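You operate a simulated robot arm through the tools that you are given. There is no shell and no other tool.

The job below is to be done with a simulated robot arm. You get a single attempt, and the scene is never put back.

JOB
Pour a portion from the green jug. At the end: the green jug from the work table is back where it stood; the yellow battery is on the white saucer; about 120 ml from the green jug that stood at the work table went into the clear drinking glass from the work table; the teal battery stands on top of the brown paper cup; whatever was shut is shut again. Leave all else as you found it, and nothing knocked over.

Only the result counts: the job must be done as asked and must still hold three seconds after the hand-in. Knocking over, shifting, dropping, spilling or breaking anything else fails it.

ROBOT AND FRAMES
A 6-joint arm with a two-finger parallel gripper, fixed in place. Base frame: the origin is on the floor under the middle of its stand, x ahead of it, y to its left, z up; the work surface is at about z = 75. Readings come in cm, rad, newtons and seconds.
With the tool pointing down near the work surface it reaches from about 18 to 64 cm from the base axis. Its first joint turns from -1.152 to 1.152 rad. Payload 2.7 kg.
Tool frame: the origin (TCP) lies between the finger pads and is the grasp point; the fingertips stand 2.3 cm ahead of it; z points along the fingers, y is the line along which they close. Largest opening 9.4 cm; finger width 3.8, thickness 1; the body of the gripper, 5.4 by 9.6 cm, starts 3.9 cm behind the TCP.
Orientation is that of the tool frame in the base frame, as a unit quaternion [x, y, z, w]. With the fingers straight down and closing along the base's y, the tool's x points along the base's -x, its y along +y and its z along -z.

CONTROLS
- The arm moves only by the tool servo_tool. Its arguments are lists of equal length, an entry for each row: "dp": the shift along the tool's x, y, z in cm, a list of three; "rotation": the turn, a rotation vector about the tool's x, y, z in degrees, a list of three; "hand": the closure, from 0 (fully open) to 1 (shut). In form: {"dp": [[tx, ty, tz], ...], "rotation": [[wx, wy, wz], ...], "hand": [hand, ...]}. A call has 1 to 20 rows; each row shifts and turns the commanded pose from where the row before left it, along the tool's axes as they then stand. Rows are played at 5 a second. More than 5 cm and 0.15 rad between two rows, or a gripper value outside its range, and nothing of the call is played. Where a pose cannot be reached the arm comes as near as it can. A force on the tool above 40 N (or 10 N above the force at the start of the call, whichever is more), or a blocked arm, ends the call early, and 0.2 s more pass. Each finger travels about 4.5 cm/s and halts on what it meets, pressing with about 40 N; the grip force reading is that of the motor and also rises with nothing between the fingers. The clock runs only during rows and for 0.2 s after the last one: add rows that do not move to give the fingers time. It gives the time, the measured TCP pose, the force on the tool (base axes), the opening and the grip force at its end, in the units of the frame above (readings bear some noise), with the torque about the TCP (base axes, N m) and any sound that the robot's microphone picked up.
- Cameras (640 x 400 px; columns grow to the right, rows downward): "scene" is fixed at [8.29, -43.67, 141.63]; the picture's right is [0.70, -0.71, 0.00], its down [-0.33, -0.33, -0.89] and it looks along [0.63, 0.62, -0.46] (base axes); focal length 368 px, centre (320, 200). "wrist" rides on the gripper at [8.7, 1.6, -7.4] in the tool frame; the picture's right is [-0.18, 0.98, 0.00], its down [-0.58, -0.11, -0.81] and it looks along [-0.79, -0.15, 0.59] (tool axes); focal length 243 px, centre (320, 200). There is no depth. A picture from a camera that has moved, and an enlarged one, comes with that camera's place and axes in the base frame and with its lens.
- capture(camera): a new picture of that camera. It takes no simulated time.
- close_up(camera, box): a new picture of the part [left, top, right, bottom] of that camera's present view, enlarged. It takes no simulated time.
- job_done(): hands the job in; it is judged then, once.

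Places have to be worked out from the pictures, the camera data and where the tool is seen. Open the gripper and draw the arm clear of the work before you hand the job in, unless the task says otherwise.

The tools are called as a command line: name --argument value ..., lists and objects as JSON in quotes. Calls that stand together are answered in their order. servo_tool: Moves the arm, as the interface text tells. Its arguments: {"type":"object","properties":{"dp":{"type":"array","items":{"type":"array","items":{"type":"number"}}},"rotation":{"type":"array","items":{"type":"array","items":{"type":"number"}}},"hand":{"type":"array","items":{"type":"number"}}},"required":["dp","rotation","hand"]} The other tools are called the same way: capture (camera) takes a picture; close_up (camera, box) takes an enlarged picture of a part of a camera's view; job_done () hands the job in.

At the start:

```text
time: 0.0
eef_pos: [38.18, 11.99, 115.29]
orientation: [-0.001, 1.0, 0.001, -0.001]
contact_force: [0.0, 0.3, 0.1]
torque: [-0.01, 0.01, 0.02]
grip_width: 9.4
finger_force: 0.2
```

scene: 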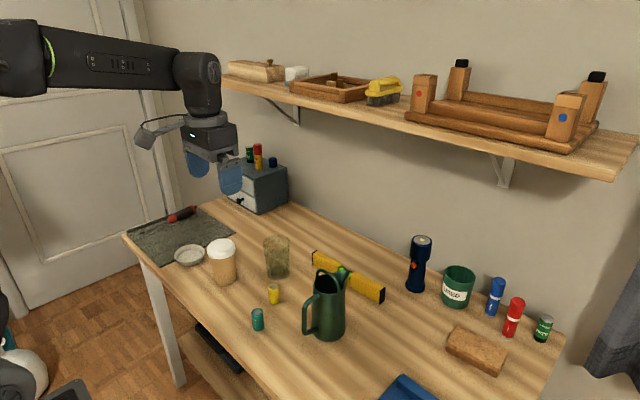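
wrist: 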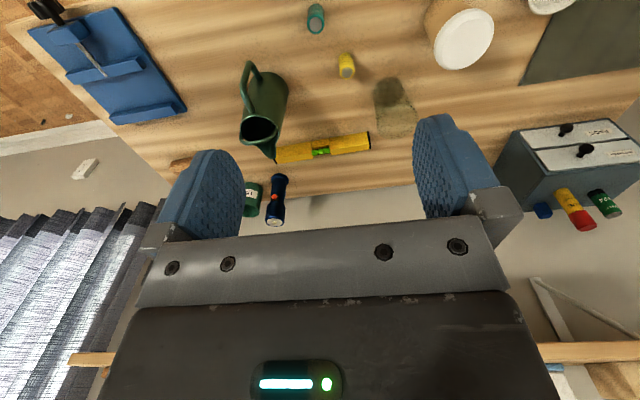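

I'll begin with enlarged pictures of the work area to judge what stands where.

close_up --camera "scene" --box '[160, 200, 400, 350]'

close_up --camera "scene" --box '[120, 130, 320, 255]'

close_up --camera "wrist" --box '[200, 0, 520, 200]'

close_up --camera "scene" --box '[380, 220, 620, 370]'

```text
2.67 times, centred on (280, 275) of scene
camera zoom: at [8.29, -43.67, 141.63], right [0.7, -0.71, 0.0], down [-0.33, -0.33, -0.89], along [0.63, 0.62, -0.46], focal length 982 px, centre (427, 0)
```

zoom: 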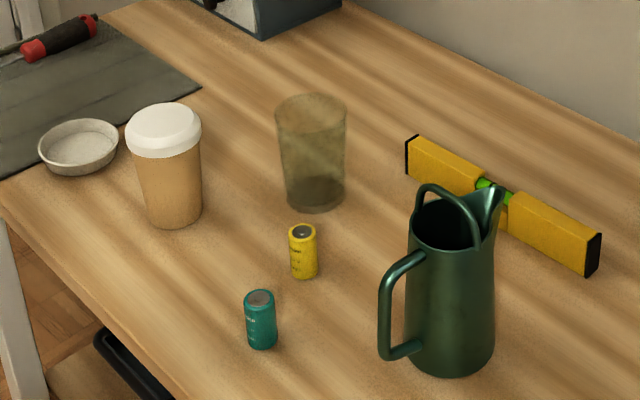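

```text
3.20 times, centred on (220, 192) of scene
camera zoom: at [8.29, -43.67, 141.63], right [0.7, -0.71, 0.0], down [-0.33, -0.33, -0.89], along [0.63, 0.62, -0.46], focal length 1178 px, centre (640, 224)
```

zoom: 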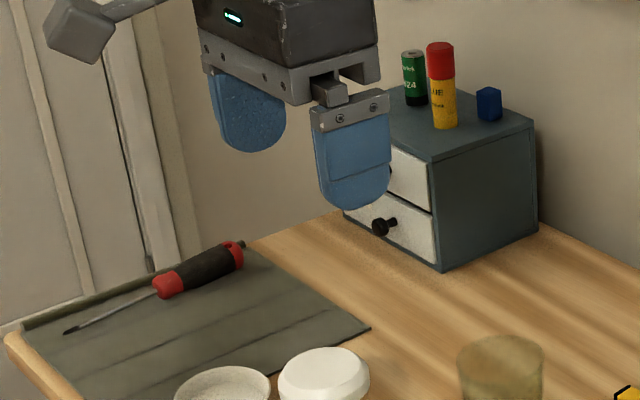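

```text
2.00 times, centred on (360, 100) of wrist
camera zoom: at [29.6, 13.54, 122.87], right [0.18, 0.98, 0.0], down [0.58, -0.11, 0.81], along [0.79, -0.15, -0.59], focal length 485 px, centre (240, 400)
```

zoom: 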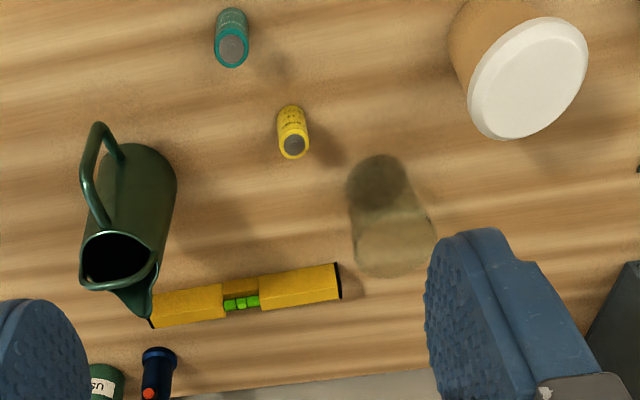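

```text
2.67 times, centred on (500, 295) of scene
camera zoom: at [8.29, -43.67, 141.63], right [0.7, -0.71, 0.0], down [-0.33, -0.33, -0.89], along [0.63, 0.62, -0.46], focal length 982 px, centre (-160, -53)
```

zoom: 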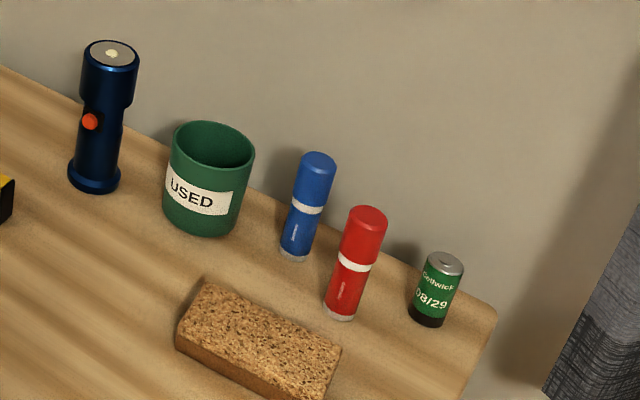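

The jug's handle and rim shape matter, so I take tighter views of it, the glass and the cup.

close_up --camera "scene" --box '[290, 255, 370, 345]'

close_up --camera "wrist" --box '[220, 50, 320, 170]'

close_up --camera "scene" --box '[240, 225, 310, 335]'

close_up --camera "scene" --box '[165, 225, 255, 295]'

```text
4.44 times, centred on (330, 300) of scene
camera zoom: at [8.29, -43.67, 141.63], right [0.7, -0.71, 0.0], down [-0.33, -0.33, -0.89], along [0.63, 0.62, -0.46], focal length 1636 px, centre (276, -244)
```

zoom: 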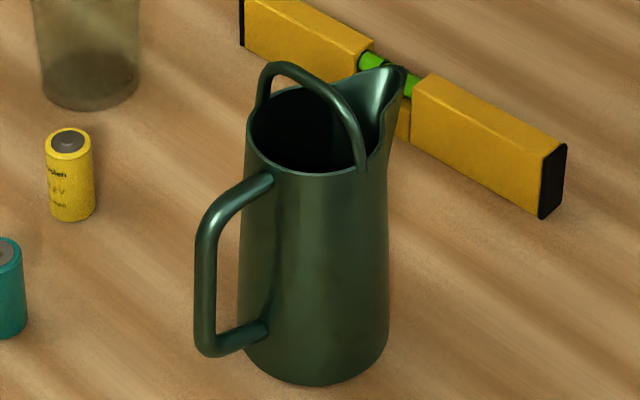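

```text
3.33 times, centred on (270, 110) of wrist
camera zoom: at [29.6, 13.54, 122.87], right [0.18, 0.98, 0.0], down [0.58, -0.11, 0.81], along [0.79, -0.15, -0.59], focal length 809 px, centre (487, 500)
```

zoom: 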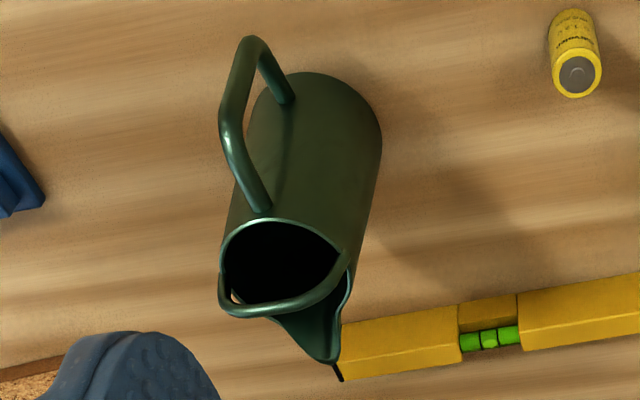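

```text
3.64 times, centred on (275, 280) of scene
camera zoom: at [8.29, -43.67, 141.63], right [0.7, -0.71, 0.0], down [-0.33, -0.33, -0.89], along [0.63, 0.62, -0.46], focal length 1339 px, centre (484, -91)
```

zoom: 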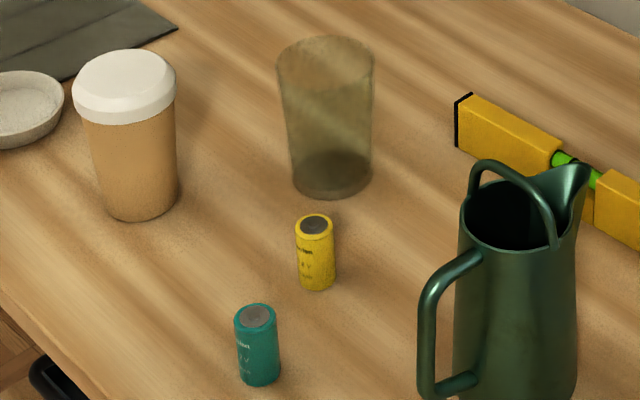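

```text
5.71 times, centred on (210, 260) of scene
camera zoom: at [8.29, -43.67, 141.63], right [0.7, -0.71, 0.0], down [-0.33, -0.33, -0.89], along [0.63, 0.62, -0.46], focal length 2104 px, centre (949, -143)
```

zoom: 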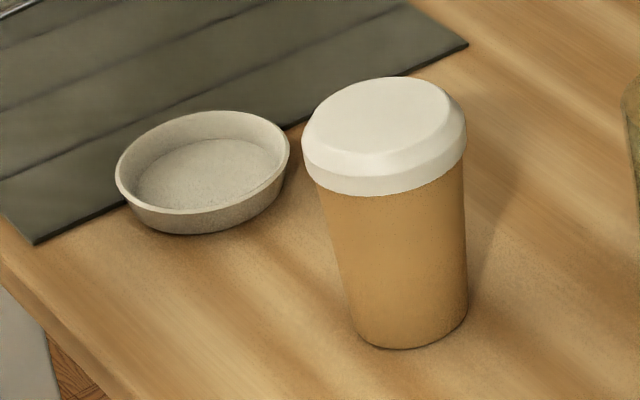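

Nothing on the work table seems lidded except the cup, and the jug stands near (54, -1.5) with the handle facing the arm. I'll move the tool back and lower so the wrist camera gets a second, closer view of the jug for triangulation.

servo_tool --dp '[[1.2, -2.0, 2.5], [1.2, -2.0, 2.5], [1.2, -2.0, 2.5], [1.2, -2.0, 2.5], [1.2, -2.0, 2.5], [1.2, -2.0, 2.5], [1.0, -2.0, 2.5], [0, 0, 0]]' --rotation '[[0, 0, 0], [0, 0, 0], [0, 0, 0], [0, 0, 0], [0, 0, 0], [0, 0, 0], [0, 0, 0], [0, 0, 0]]' --hand '[0, 0, 0, 0, 0, 0, 0, 0]'

capture --camera "wrist"

capture --camera "scene"

```text
time: 1.8
eef_pos: [29.84, -1.72, 97.71]
orientation: [0.0, 1.0, 0.001, -0.001]
contact_force: [0.0, 0.2, 0.2]
torque: [0.01, 0.01, -0.02]
grip_width: 9.41
finger_force: 0.1
```

```text
taken
camera wrist: at [21.39, -0.17, 105.27], right [0.18, 0.98, 0.0], down [0.58, -0.11, 0.81], along [0.79, -0.15, -0.59], focal length 243 px, centre (320, 200)
```

wrist: 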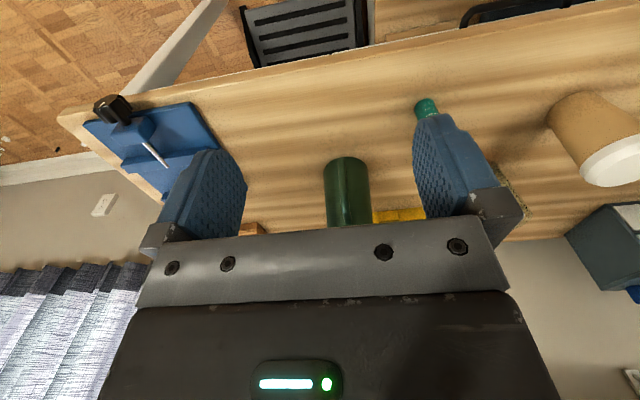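

```text
taken
```

scene: 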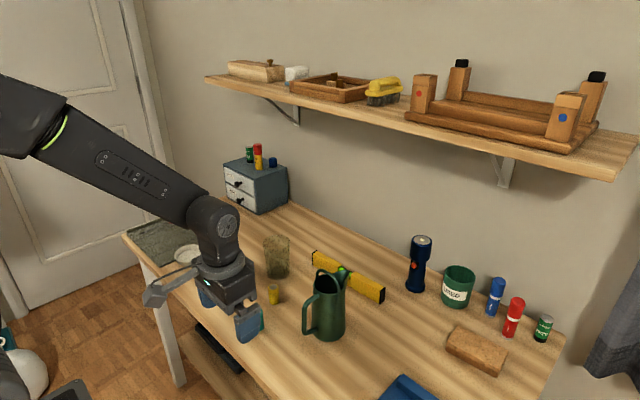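

The hand hides the jug from here. I zoom on the blue item at the right of the jug (in the side-approach path) and the shelf objects.

close_up --camera "wrist" --box '[60, 80, 260, 220]'

close_up --camera "scene" --box '[200, 50, 420, 190]'

close_up --camera "scene" --box '[340, 300, 500, 400]'

```text
2.86 times, centred on (160, 150) of wrist
camera zoom: at [21.39, -0.17, 105.27], right [0.18, 0.98, 0.0], down [0.58, -0.11, 0.81], along [0.79, -0.15, -0.59], focal length 693 px, centre (777, 343)
```

zoom: 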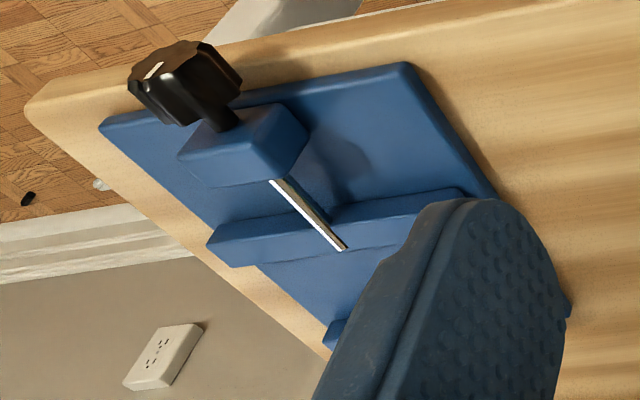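

```text
2.86 times, centred on (310, 120) of scene
camera zoom: at [8.29, -43.67, 141.63], right [0.7, -0.71, 0.0], down [-0.33, -0.33, -0.89], along [0.63, 0.62, -0.46], focal length 1052 px, centre (349, 429)
```

zoom: 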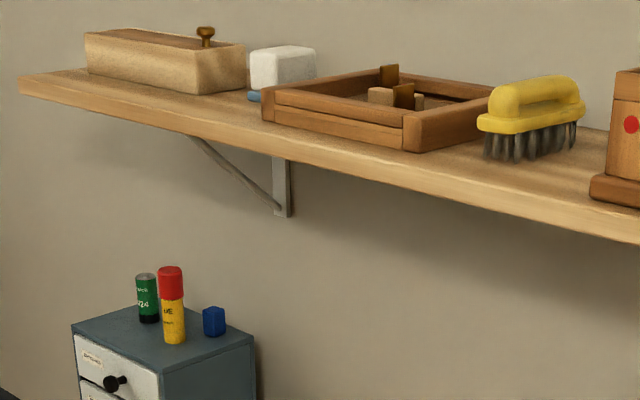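

```text
4.00 times, centred on (420, 350) of scene
camera zoom: at [8.29, -43.67, 141.63], right [0.7, -0.71, 0.0], down [-0.33, -0.33, -0.89], along [0.63, 0.62, -0.46], focal length 1473 px, centre (-80, -400)
```

zoom: 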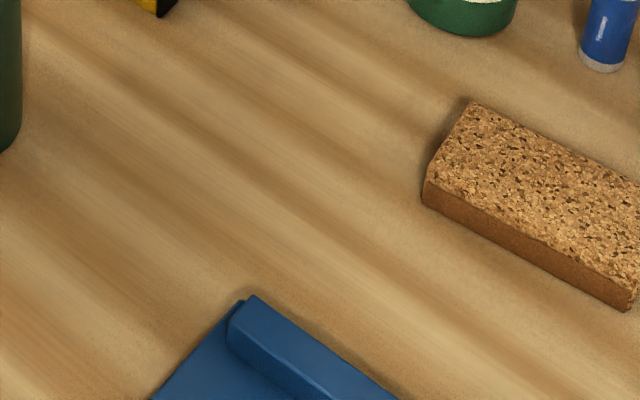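

The blue item is a clamp jig well to the right of the jug. I raise the tool and go forward for a near top-down view of the jug.

servo_tool --dp '[[-3, 0, -2.6], [-3, 0, -2.6], [-3, 0, -2.6], [-3, 0, -2.6], [-3, 0, -2.6], [-3, 0, -2.6], [0, 0, 0]]' --rotation '[[0, 0, 0], [0, 0, 0], [0, 0, 0], [0, 0, 0], [0, 0, 0], [0, 0, 0], [0, 0, 0]]' --hand '[0, 0, 0, 0, 0, 0, 0]'

capture --camera "wrist"

close_up --camera "wrist" --box '[240, 0, 400, 100]'

```text
time: 3.4
eef_pos: [47.9, -1.97, 113.52]
orientation: [0.0, 1.0, 0.001, 0.0]
contact_force: [0.5, -0.8, -0.2]
torque: [0.02, -0.02, -0.01]
grip_width: 9.4
finger_force: 0.0
```

```text
taken
camera wrist: at [39.32, -0.39, 120.94], right [0.18, 0.98, 0.0], down [0.58, -0.11, 0.81], along [0.79, -0.15, -0.59], focal length 243 px, centre (320, 200)
```

wrist: 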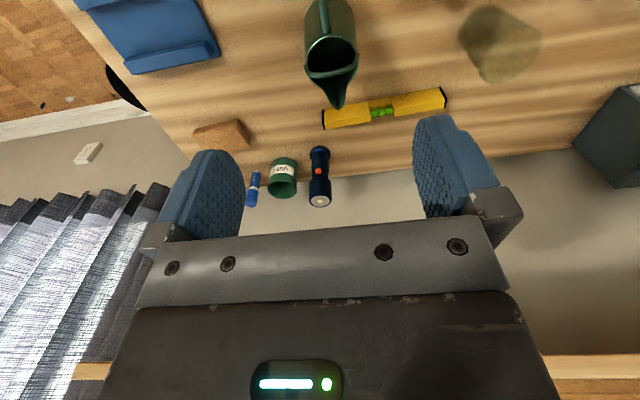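

```text
4.00 times, centred on (320, 50) of wrist
camera zoom: at [39.32, -0.39, 120.94], right [0.18, 0.98, 0.0], down [0.58, -0.11, 0.81], along [0.79, -0.15, -0.59], focal length 970 px, centre (320, 800)
```

zoom: 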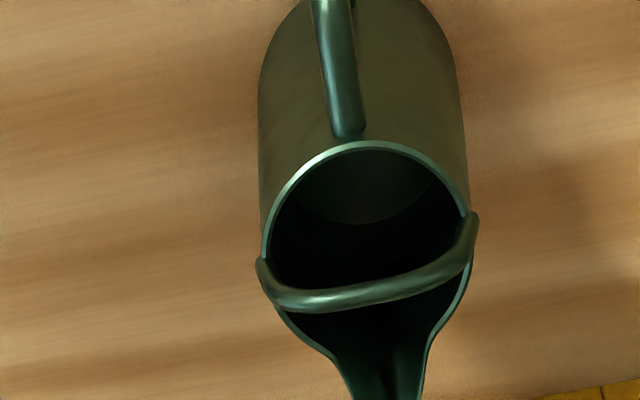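

The jug axis comes out near (53.7, -1.6), spout toward +x, handle toward -x, rim about z 89, with a hand's-width handle gap. I plan a side grasp from the -y side (fingers closing along x, one finger through the handle gap), so I first test turning the hand 90° about the vertical up here.

servo_tool --dp '[[0, 0, 0], [0, 0, 0], [0, 0, 0], [0, 0, 0], [0, 0, 0], [0, 0, 0], [0, 0, 0], [0, 0, 0], [0, 0, 0], [0, 0, 0], [0, 0, 0], [0, 0, 0]]' --rotation '[[0, 0, 8.2], [0, 0, 8.2], [0, 0, 8.2], [0, 0, 8.2], [0, 0, 8.2], [0, 0, 8.2], [0, 0, 8.2], [0, 0, 8.2], [0, 0, 8.2], [0, 0, 8.2], [0, 0, 8.0], [0, 0, 0]]' --hand '[0, 0, 0, 0, 0, 0, 0, 0, 0, 0, 0, 0]'

capture --camera "scene"

capture --camera "wrist"

```text
time: 6.0
eef_pos: [48.08, -1.97, 113.44]
orientation: [0.707, 0.707, 0.001, -0.001]
contact_force: [0.0, -0.3, -0.2]
torque: [0.0, 0.01, -0.02]
grip_width: 9.39
finger_force: 0.0
```

```text
taken
```

scene: 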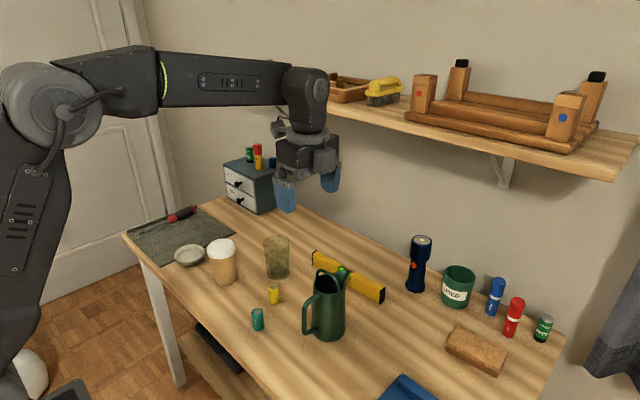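

```text
taken
camera wrist: at [49.77, 6.61, 121.0], right [0.98, -0.18, 0.0], down [-0.11, -0.58, 0.8], along [-0.15, -0.79, -0.59], focal length 243 px, centre (320, 200)
```

wrist: 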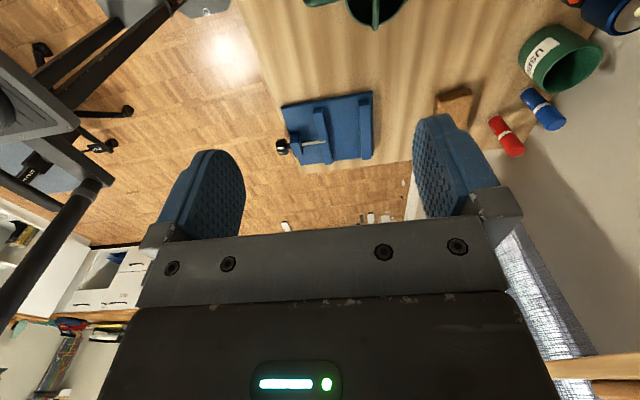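

The quarter turn is clean (tool y now along +x). Now I shift 12 cm to -y and tilt the tool up about its y axis by 75° so it points toward +y, 15° below level.

servo_tool --dp '[[-4, 0, 0], [-4, 0, 0], [-4, 0, 0], [0, 0, 0], [0, 0, 0], [0, 0, 0], [0, 0, 0], [0, 0, 0], [0, 0, 0], [0, 0, 0], [0, 0, 0], [0, 0, 0], [0, 0, 0], [0, 0, 0]]' --rotation '[[0, 0, 0], [0, 0, 0], [0, 0, 0], [0, 8.4, 0], [0, 8.4, 0], [0, 8.4, 0], [0, 8.4, 0], [0, 8.4, 0], [0, 8.4, 0], [0, 8.4, 0], [0, 8.4, 0], [0, 7.8, 0], [0, 0, 0], [0, 0, 0]]' --hand '[0, 0, 0, 0, 0, 0, 0, 0, 0, 0, 0, 0, 0, 0]'

capture --camera "scene"

capture --camera "wrist"

```text
time: 9.0
eef_pos: [47.9, -13.13, 113.1]
orientation: [0.561, 0.56, 0.432, -0.429]
contact_force: [-0.1, 0.5, 0.8]
torque: [0.02, -0.01, -0.03]
grip_width: 9.41
finger_force: 0.0
out of reach, approached as far as the arm can: row 12
```

```text
taken
```

scene: 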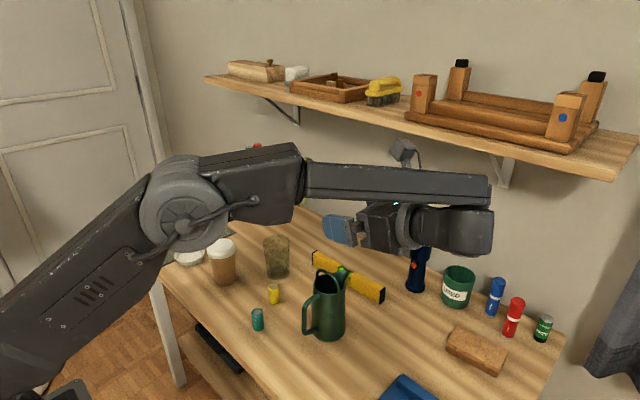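

```text
taken
camera wrist: at [49.59, -18.23, 123.31], right [0.98, -0.05, -0.18], down [-0.11, -0.93, -0.35], along [-0.15, 0.37, -0.92], focal length 243 px, centre (320, 200)
```

wrist: 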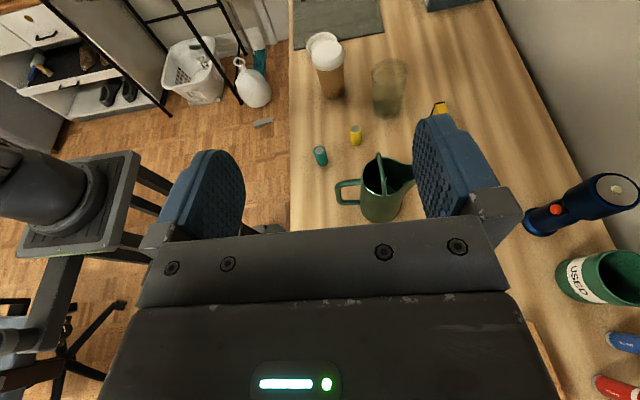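

The tilt nearly completed (y -13.1, orientation right); from here lower and closer should be easier. I move to (53.7, -13, 100) while holding that orientation.

servo_tool --dp '[[-2.51, 1.16, 0.67], [-2.51, 1.16, 0.67], [-2.51, 1.16, 0.67], [-2.51, 1.16, 0.67], [-2.51, 1.16, 0.67], [0, 0, 0], [0, 0, 0]]' --rotation '[[0, 0, 0], [0, 0, 0], [0, 0, 0], [0, 0, 0], [0, 0, 0], [0, 0, 0], [0, 0, 0]]' --hand '[0, 0, 0, 0, 0, 0.09, 0.09]'

capture --camera "wrist"

capture --camera "scene"

```text
time: 10.6
eef_pos: [53.92, -13.28, 100.08]
orientation: [0.56, 0.561, 0.431, -0.431]
contact_force: [-0.5, -0.7, 1.0]
torque: [0.02, 0.02, 0.01]
grip_width: 8.54
finger_force: 0.0
```

```text
taken
camera wrist: at [55.53, -18.34, 110.43], right [0.98, -0.05, -0.18], down [-0.11, -0.93, -0.36], along [-0.15, 0.37, -0.92], focal length 243 px, centre (320, 200)
```

wrist: 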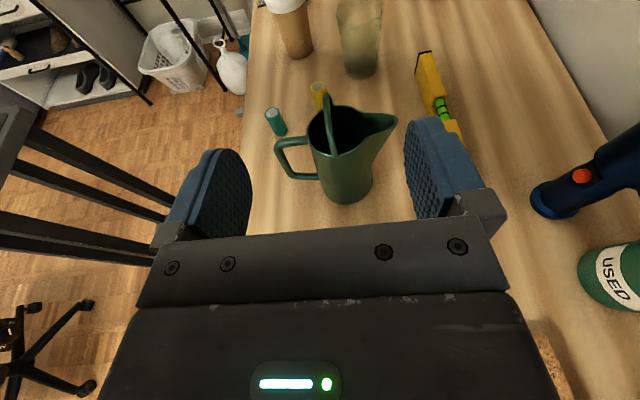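

```text
taken
```

scene: 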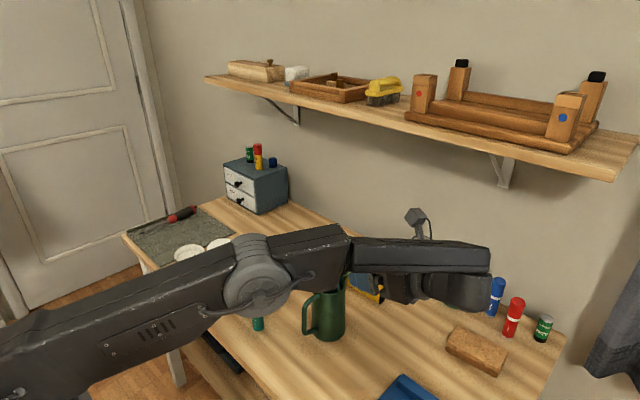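

The pre-grasp view is clear: jug, handle gap and spout lie between the fingers' planes. I enlarge it to line up precisely.

close_up --camera "wrist" --box '[240, 70, 440, 220]'

```text
2.67 times, centred on (340, 145) of wrist
camera zoom: at [55.53, -18.34, 110.43], right [0.98, -0.05, -0.18], down [-0.11, -0.93, -0.36], along [-0.15, 0.37, -0.92], focal length 647 px, centre (267, 347)
```

zoom: 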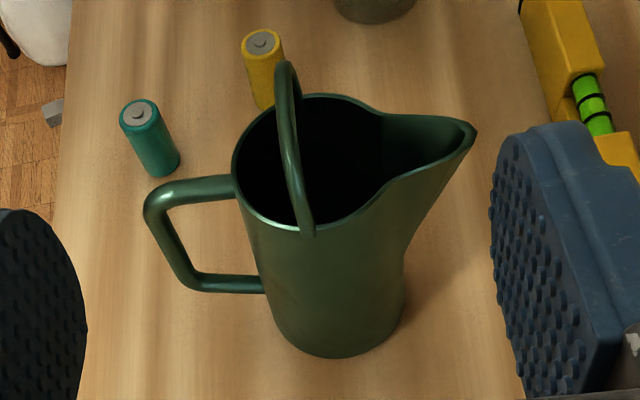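

Jug centre in this view is about (54.0, -1.7), handle bar inner face near x 47.6, spout flare starting above z 85. I open fully and descend at standoff to the insertion line (54.3, -13.3, 85.9).

servo_tool --dp '[[-2.74, 0.1, 0.74], [-2.74, 0.1, 0.74], [-2.74, 0.1, 0.74], [-2.74, 0.1, 0.74], [-2.74, 0.0, 0.74], [0, 0, 0], [0, 0, 0]]' --rotation '[[0, 0, 0], [0, 0, 0], [0, 0, 0], [0, 0, 0], [0, 0, 0], [0, 0, 0], [0, 0, 0]]' --hand '[0, 0, 0, 0, 0, 0, 0]'

capture --camera "wrist"

capture --camera "scene"

```text
time: 12.2
eef_pos: [53.81, -13.1, 86.1]
orientation: [0.56, 0.561, 0.431, -0.431]
contact_force: [-0.3, 0.0, -0.9]
torque: [-0.01, 0.0, 0.01]
grip_width: 9.42
finger_force: 0.0
```

```text
taken
camera wrist: at [55.68, -18.19, 96.31], right [0.98, -0.05, -0.18], down [-0.11, -0.93, -0.36], along [-0.15, 0.37, -0.92], focal length 243 px, centre (320, 200)
```

wrist: 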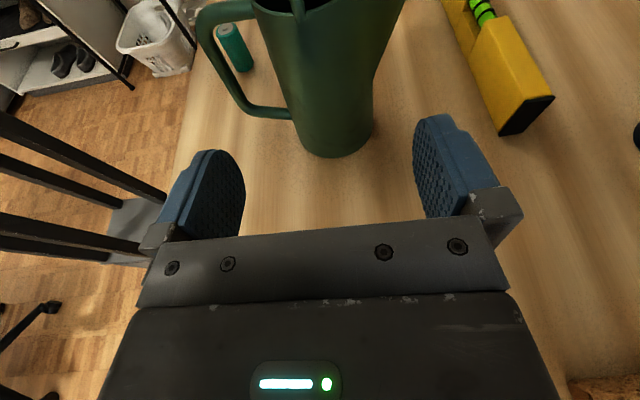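

```text
taken
```

scene: 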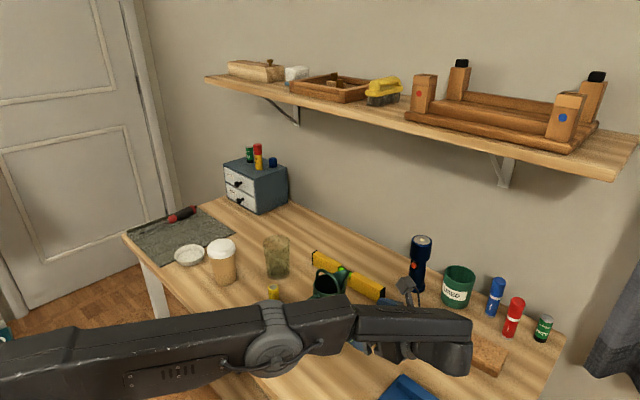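

Relative to the hand the jug axis is about 0.1 cm left of the TCP; I want 0.3, so I shift 0.2 in x and insert part-way along the finger axis, then look.

servo_tool --dp '[[0, 0.2, 0], [0, 0, 1.5], [0, 0, 1.5], [0, 0, 1.5], [0, 0, 1.0], [0, 0, 0]]' --rotation '[[0, 0, 0], [0, 0, 0], [0, 0, 0], [0, 0, 0], [0, 0, 0], [0, 0, 0]]' --hand '[0.02, 0.02, 0.02, 0.02, 0.02, 0.02]'

capture --camera "wrist"

capture --camera "scene"

```text
time: 13.6
eef_pos: [54.13, -7.83, 84.61]
orientation: [0.56, 0.561, 0.431, -0.431]
contact_force: [-0.2, -1.4, -0.8]
torque: [0.04, -0.01, -0.01]
grip_width: 9.21
finger_force: 0.1
```

```text
taken
camera wrist: at [55.88, -12.85, 94.86], right [0.98, -0.05, -0.18], down [-0.11, -0.93, -0.36], along [-0.15, 0.37, -0.92], focal length 243 px, centre (320, 200)
```

wrist: 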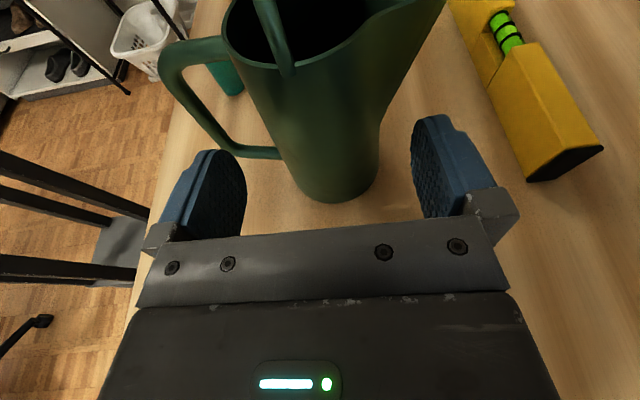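

```text
taken
```

scene: 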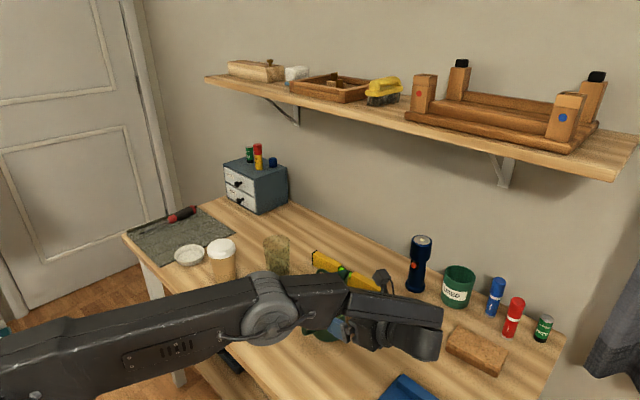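

Both fingers straddle the body as planned, the left one aimed into the handle gap. I advance another 3.5 cm slowly and look again.

servo_tool --dp '[[0, 0, 0.9], [0, 0, 0.9], [0, 0, 0.9], [0, 0, 0.8], [0, 0, 0]]' --rotation '[[0, 0, 0], [0, 0, 0], [0, 0, 0], [0, 0, 0], [0, 0, 0]]' --hand '[0.02, 0.02, 0.02, 0.02, 0.02]'

capture --camera "wrist"

close_up --camera "scene" --box '[240, 250, 440, 375]'

```text
time: 14.8
eef_pos: [54.14, -4.45, 83.66]
orientation: [0.56, 0.561, 0.431, -0.431]
contact_force: [-0.3, -0.6, 0.0]
torque: [-0.02, 0.01, -0.01]
grip_width: 9.23
finger_force: 0.0
```

```text
taken
camera wrist: at [55.95, -9.47, 93.94], right [0.98, -0.05, -0.18], down [-0.11, -0.93, -0.36], along [-0.15, 0.37, -0.92], focal length 243 px, centre (320, 200)
```

wrist: 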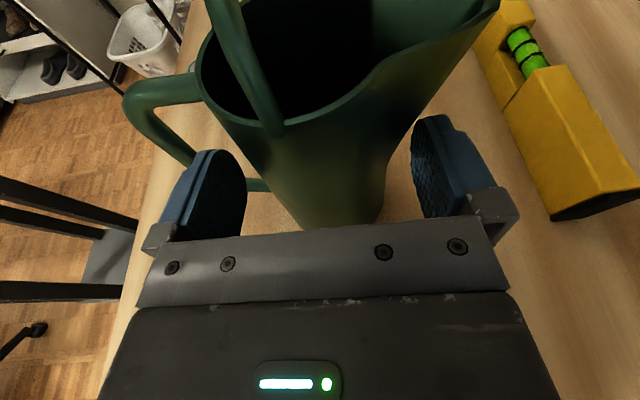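

```text
3.20 times, centred on (340, 312) of scene
camera zoom: at [8.29, -43.67, 141.63], right [0.7, -0.71, 0.0], down [-0.33, -0.33, -0.89], along [0.63, 0.62, -0.46], focal length 1178 px, centre (256, -160)
```

zoom: 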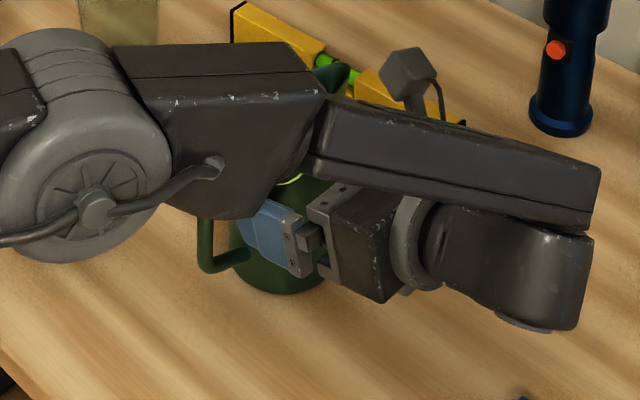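

Still no contact and the finger is inside the handle gap. I advance the last 1.8 cm and check before closing.

servo_tool --dp '[[0, 0, 0.6], [0, 0, 0.6], [0, 0, 0.6], [0, 0, 0]]' --rotation '[[0, 0, 0], [0, 0, 0], [0, 0, 0], [0, 0, 0]]' --hand '[0.02, 0.02, 0.02, 0.02]'

capture --camera "wrist"

```text
time: 15.8
eef_pos: [54.26, -2.71, 83.08]
orientation: [0.56, 0.562, 0.43, -0.431]
contact_force: [-0.1, -0.3, -0.7]
torque: [0.01, 0.02, 0.01]
grip_width: 9.19
finger_force: 0.1
```

```text
taken
camera wrist: at [55.98, -7.72, 93.36], right [0.98, -0.05, -0.18], down [-0.11, -0.93, -0.36], along [-0.15, 0.37, -0.92], focal length 243 px, centre (320, 200)
```

wrist: 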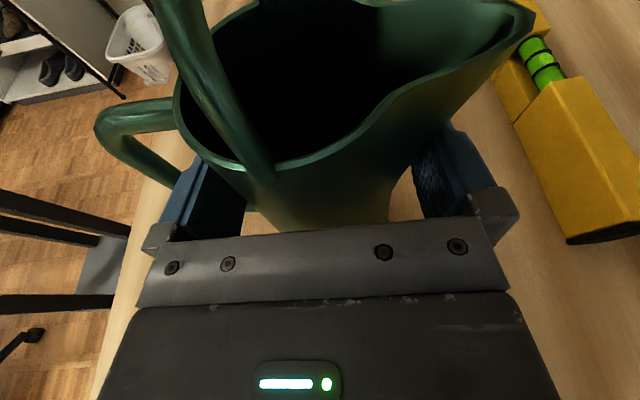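

Position is as planned with no contact. I close the fingers in small steps onto the jug body.

servo_tool --dp '[[0, 0, 0], [0, 0, 0], [0, 0, 0], [0, 0, 0], [0, 0, 0], [0, 0, 0], [0, 0, 0], [0, 0, 0], [0, 0, 0], [0, 0, 0]]' --rotation '[[0, 0, 0], [0, 0, 0], [0, 0, 0], [0, 0, 0], [0, 0, 0], [0, 0, 0], [0, 0, 0], [0, 0, 0], [0, 0, 0], [0, 0, 0]]' --hand '[0.06, 0.1, 0.13, 0.16, 0.19, 0.22, 0.25, 0.3, 0.4, 0.5]'

capture --camera "wrist"

close_up --camera "scene" --box '[240, 250, 440, 375]'

```text
time: 18.0
eef_pos: [54.23, -2.69, 82.99]
orientation: [0.56, 0.56, 0.431, -0.431]
contact_force: [-2.6, 0.7, 0.9]
torque: [0.07, 0.16, 0.03]
grip_width: 7.06
finger_force: 39.5
```

```text
taken
camera wrist: at [55.97, -7.73, 93.35], right [0.98, -0.05, -0.18], down [-0.11, -0.93, -0.36], along [-0.15, 0.37, -0.92], focal length 243 px, centre (320, 200)
```

wrist: 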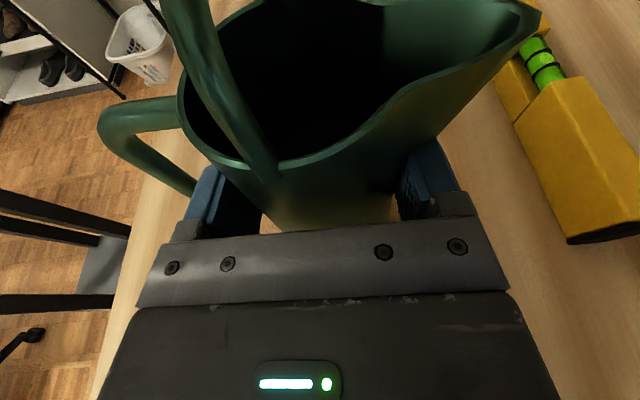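

```text
3.20 times, centred on (340, 312) of scene
camera zoom: at [8.29, -43.67, 141.63], right [0.7, -0.71, 0.0], down [-0.33, -0.33, -0.89], along [0.63, 0.62, -0.46], focal length 1178 px, centre (256, -160)
```

zoom: 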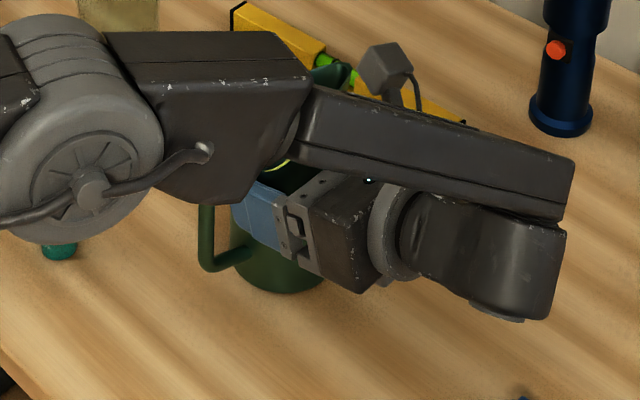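

The jug is gripped (7.06 cm, 39.5 N). I lift slowly straight up by 3 cm and read the weight.

servo_tool --dp '[[0.48, 0, -0.13], [0.48, 0, -0.13], [0.97, 0, -0.26], [0.97, 0, -0.26], [0, 0, 0], [0, 0, 0], [0, 0, 0]]' --rotation '[[0, 0, 0], [0, 0, 0], [0, 0, 0], [0, 0, 0], [0, 0, 0], [0, 0, 0], [0, 0, 0]]' --hand '[0.6, 0.6, 0.6, 0.6, 0.6, 0.6, 0.6]'

capture --camera "wrist"

capture --camera "scene"

```text
time: 19.6
eef_pos: [54.17, -2.81, 85.98]
orientation: [0.56, 0.562, 0.43, -0.432]
contact_force: [-0.5, -0.2, -4.4]
torque: [-0.04, 0.0, 0.01]
grip_width: 7.6
finger_force: 39.6
```

```text
taken
camera wrist: at [55.94, -7.73, 96.36], right [0.98, -0.05, -0.18], down [-0.11, -0.93, -0.36], along [-0.15, 0.37, -0.92], focal length 243 px, centre (320, 200)
```

wrist: 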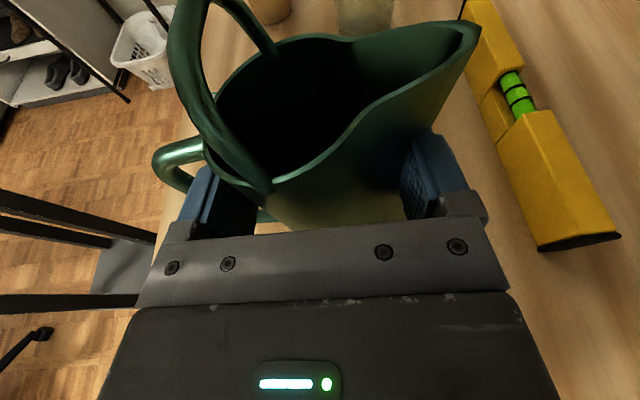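

```text
taken
```

scene: 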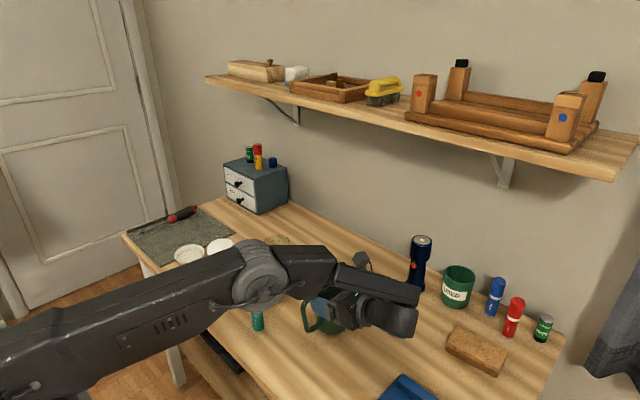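

The opening grew to 7.6 and the jug looks lower relative to the hand, so it may have slipped in the grip. I look closely before going further.

close_up --camera "scene" --box '[280, 260, 380, 350]'

close_up --camera "wrist" --box '[140, 0, 500, 240]'

```text
4.44 times, centred on (330, 305) of scene
camera zoom: at [8.3, -43.67, 141.63], right [0.7, -0.71, 0.0], down [-0.33, -0.33, -0.89], along [0.63, 0.62, -0.46], focal length 1636 px, centre (276, -267)
```

zoom: 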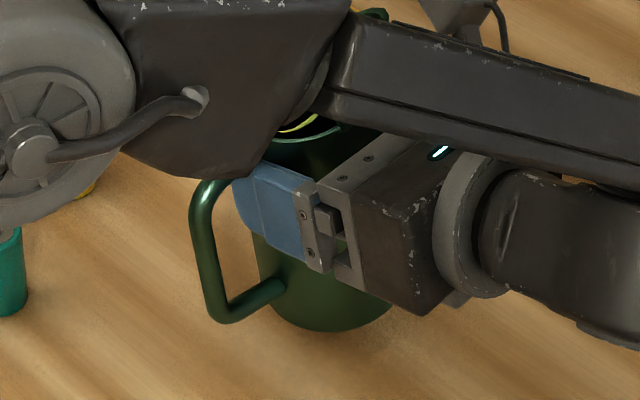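

```text
1.67 times, centred on (320, 120) of wrist
camera zoom: at [55.94, -7.73, 96.36], right [0.98, -0.05, -0.18], down [-0.11, -0.93, -0.36], along [-0.15, 0.37, -0.92], focal length 404 px, centre (320, 333)
```

zoom: 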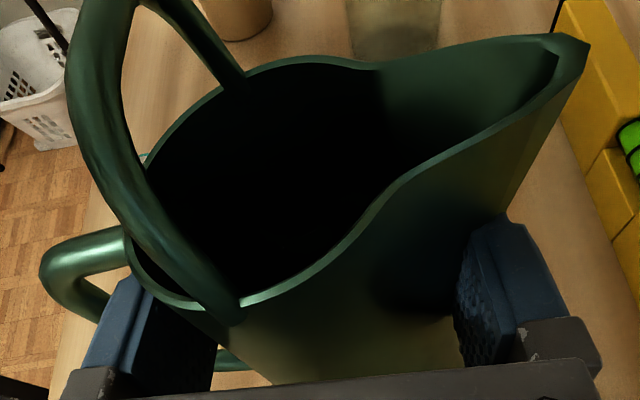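

The jug has been lifted about 2 cm but pitched back (spout up) roughly 10° in the grip, because the spout flare aligned with the right pad. I hold still to see whether it is settled.

servo_tool --dp '[[0, 0, 0], [0, 0, 0], [0, 0, 0], [0, 0, 0], [0, 0, 0]]' --rotation '[[0, 0, 0], [0, 0, 0], [0, 0, 0], [0, 0, 0], [0, 0, 0]]' --hand '[0.7, 0.7, 0.7, 0.7, 0.7]'

close_up --camera "scene" --box '[280, 260, 380, 350]'

capture --camera "wrist"

```text
time: 20.8
eef_pos: [54.31, -2.7, 86.02]
orientation: [0.56, 0.561, 0.431, -0.431]
contact_force: [0.3, 0.2, -4.0]
torque: [-0.04, 0.02, -0.01]
grip_width: 7.62
finger_force: 39.7
```

```text
4.44 times, centred on (330, 305) of scene
camera zoom: at [8.3, -43.67, 141.63], right [0.7, -0.71, 0.0], down [-0.33, -0.33, -0.89], along [0.63, 0.62, -0.46], focal length 1636 px, centre (276, -267)
```

zoom: 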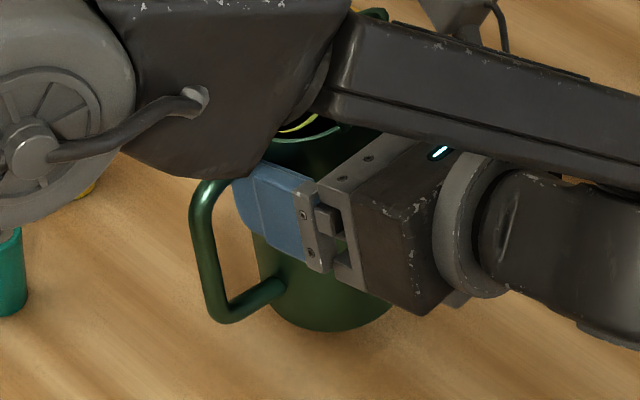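

```text
taken
camera wrist: at [55.94, -7.73, 96.36], right [0.98, -0.05, -0.18], down [-0.11, -0.93, -0.36], along [-0.15, 0.37, -0.92], focal length 243 px, centre (320, 200)
```

wrist: 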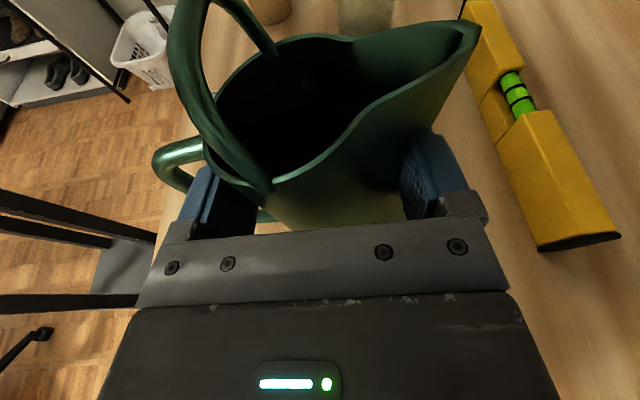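

It is stable at about 4.2 N and 7.62 cm. I lift another 4 cm gently and check that weight and grip stay the same.

servo_tool --dp '[[0.48, 0, -0.13], [0.97, 0, -0.26], [0.97, 0, -0.26], [0.97, 0, -0.26], [0.48, 0, -0.13], [0, 0, 0], [0, 0, 0]]' --rotation '[[0, 0, 0], [0, 0, 0], [0, 0, 0], [0, 0, 0], [0, 0, 0], [0, 0, 0], [0, 0, 0]]' --hand '[0.7, 0.7, 0.7, 0.7, 0.7, 0.7, 0.7]'

capture --camera "wrist"

capture --camera "scene"

```text
time: 22.4
eef_pos: [54.26, -2.66, 89.92]
orientation: [0.56, 0.562, 0.43, -0.431]
contact_force: [0.4, 0.4, -4.1]
torque: [-0.03, 0.04, 0.03]
grip_width: 7.63
finger_force: 39.8
```

```text
taken
camera wrist: at [55.97, -7.66, 100.28], right [0.98, -0.05, -0.18], down [-0.11, -0.93, -0.36], along [-0.15, 0.37, -0.92], focal length 243 px, centre (320, 200)
```

wrist: 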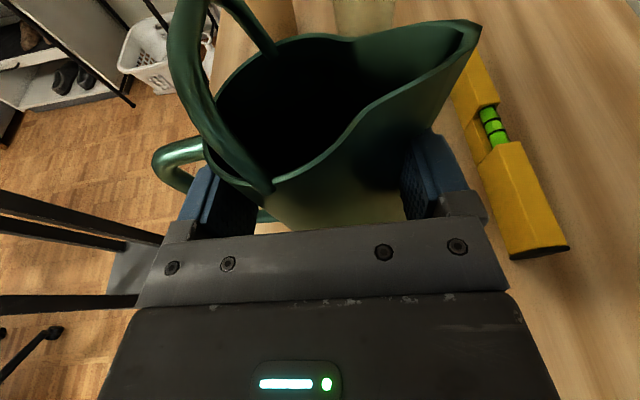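

```text
taken
```

scene: 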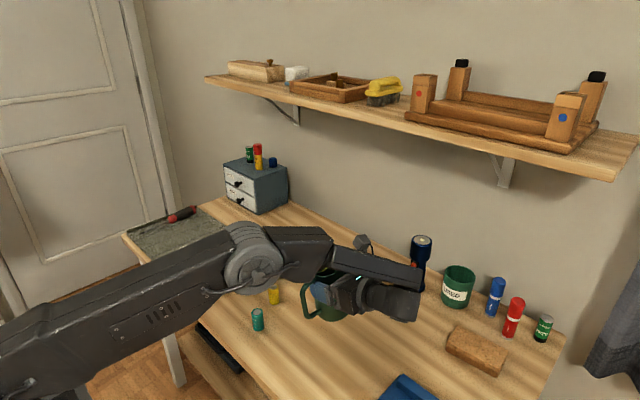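

Relative pose and weight (4.1 N) are unchanged, so the jug hangs securely. I raise it 8 cm, then carry it toward +y while yawing 15° so the spout will face the glass and the body stays clear of the paper cup.

servo_tool --dp '[[1.93, 0, -0.52], [1.93, 0, -0.52], [1.93, 0, -0.52], [1.93, 0, -0.52], [0.65, -0.3, 2.41], [0.65, -0.3, 2.41], [0.65, -0.3, 2.41], [0.65, -0.3, 2.41], [0, 0, 0], [0, 0, 0]]' --rotation '[[0, 0, 0], [0, 0, 0], [0, 0, 0], [0, 0, 0], [0, 0, 0], [0, 0, 0], [0, 0, 0], [0, 0, 0], [0, 0, 0], [0, 0, 0]]' --hand '[0.7, 0.7, 0.7, 0.7, 0.7, 0.7, 0.7, 0.7, 0.7, 0.7]'

capture --camera "wrist"

capture --camera "scene"

```text
time: 24.6
eef_pos: [53.18, 7.23, 98.11]
orientation: [0.56, 0.561, 0.43, -0.431]
contact_force: [1.1, 0.2, -3.4]
torque: [-0.04, 0.02, 0.0]
grip_width: 7.59
finger_force: 39.9
```

```text
taken
camera wrist: at [54.91, 2.29, 108.39], right [0.98, -0.05, -0.18], down [-0.11, -0.93, -0.36], along [-0.15, 0.37, -0.92], focal length 243 px, centre (320, 200)
```

wrist: 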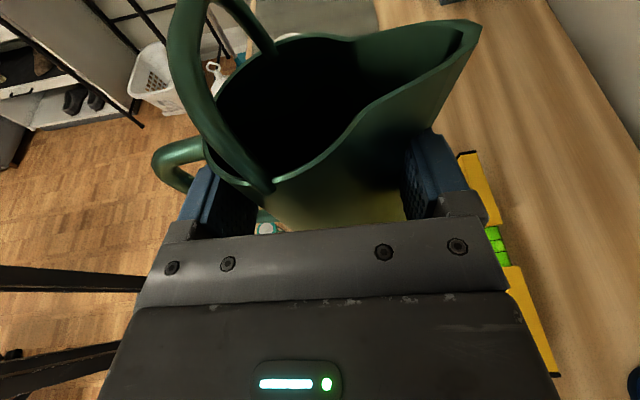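

```text
taken
```

scene: 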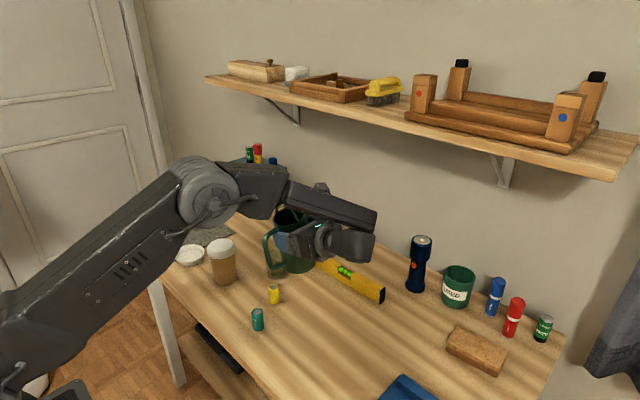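

Carrying is stable. Now I yaw 15° about the vertical and go on to about (51.3, 18.7, 98), short of the pour spot.

servo_tool --dp '[[0, 0, 0], [0, 0, 0], [0.6, 0.23, 2.24], [0.6, 0.23, 2.24], [0.6, 0.23, 2.24], [0.6, 0.23, 2.24], [0.6, 0.23, 2.24], [0, 0, 0], [0, 0, 0]]' --rotation '[[7.25, 0, -1.94], [7.25, 0, -1.94], [0, 0, 0], [0, 0, 0], [0, 0, 0], [0, 0, 0], [0, 0, 0], [0, 0, 0], [0, 0, 0]]' --hand '[0.7, 0.7, 0.7, 0.7, 0.7, 0.7, 0.7, 0.7, 0.7]'

capture --camera "wrist"

capture --camera "scene"

```text
time: 26.6
eef_pos: [51.03, 18.63, 98.01]
orientation: [0.482, 0.63, 0.37, -0.483]
contact_force: [0.4, 0.4, -4.0]
torque: [-0.04, -0.02, 0.02]
grip_width: 7.6
finger_force: 39.9
```

```text
taken
camera wrist: at [53.97, 14.22, 108.33], right [0.96, 0.21, -0.18], down [0.14, -0.92, -0.35], along [-0.24, 0.32, -0.92], focal length 243 px, centre (320, 200)
```

wrist: 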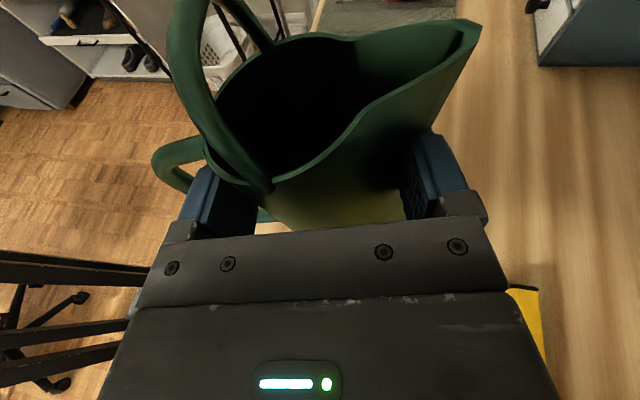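

```text
taken
```

scene: 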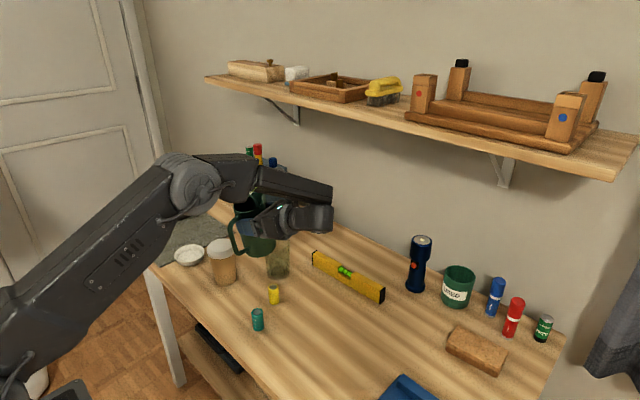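

Now the glass stays visible under the hand in the scene view. I zoom to check the spout relative to the glass.

close_up --camera "scene" --box '[200, 150, 360, 300]'

```text
2.67 times, centred on (280, 225) of scene
camera zoom: at [8.3, -43.66, 141.63], right [0.7, -0.71, 0.0], down [-0.33, -0.33, -0.89], along [0.63, 0.62, -0.46], focal length 982 px, centre (427, 133)
```

zoom: 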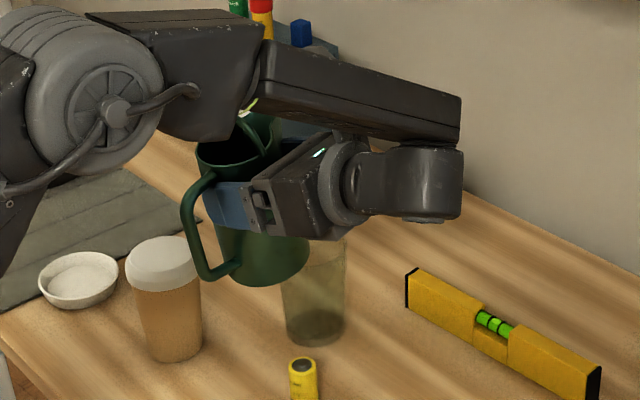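

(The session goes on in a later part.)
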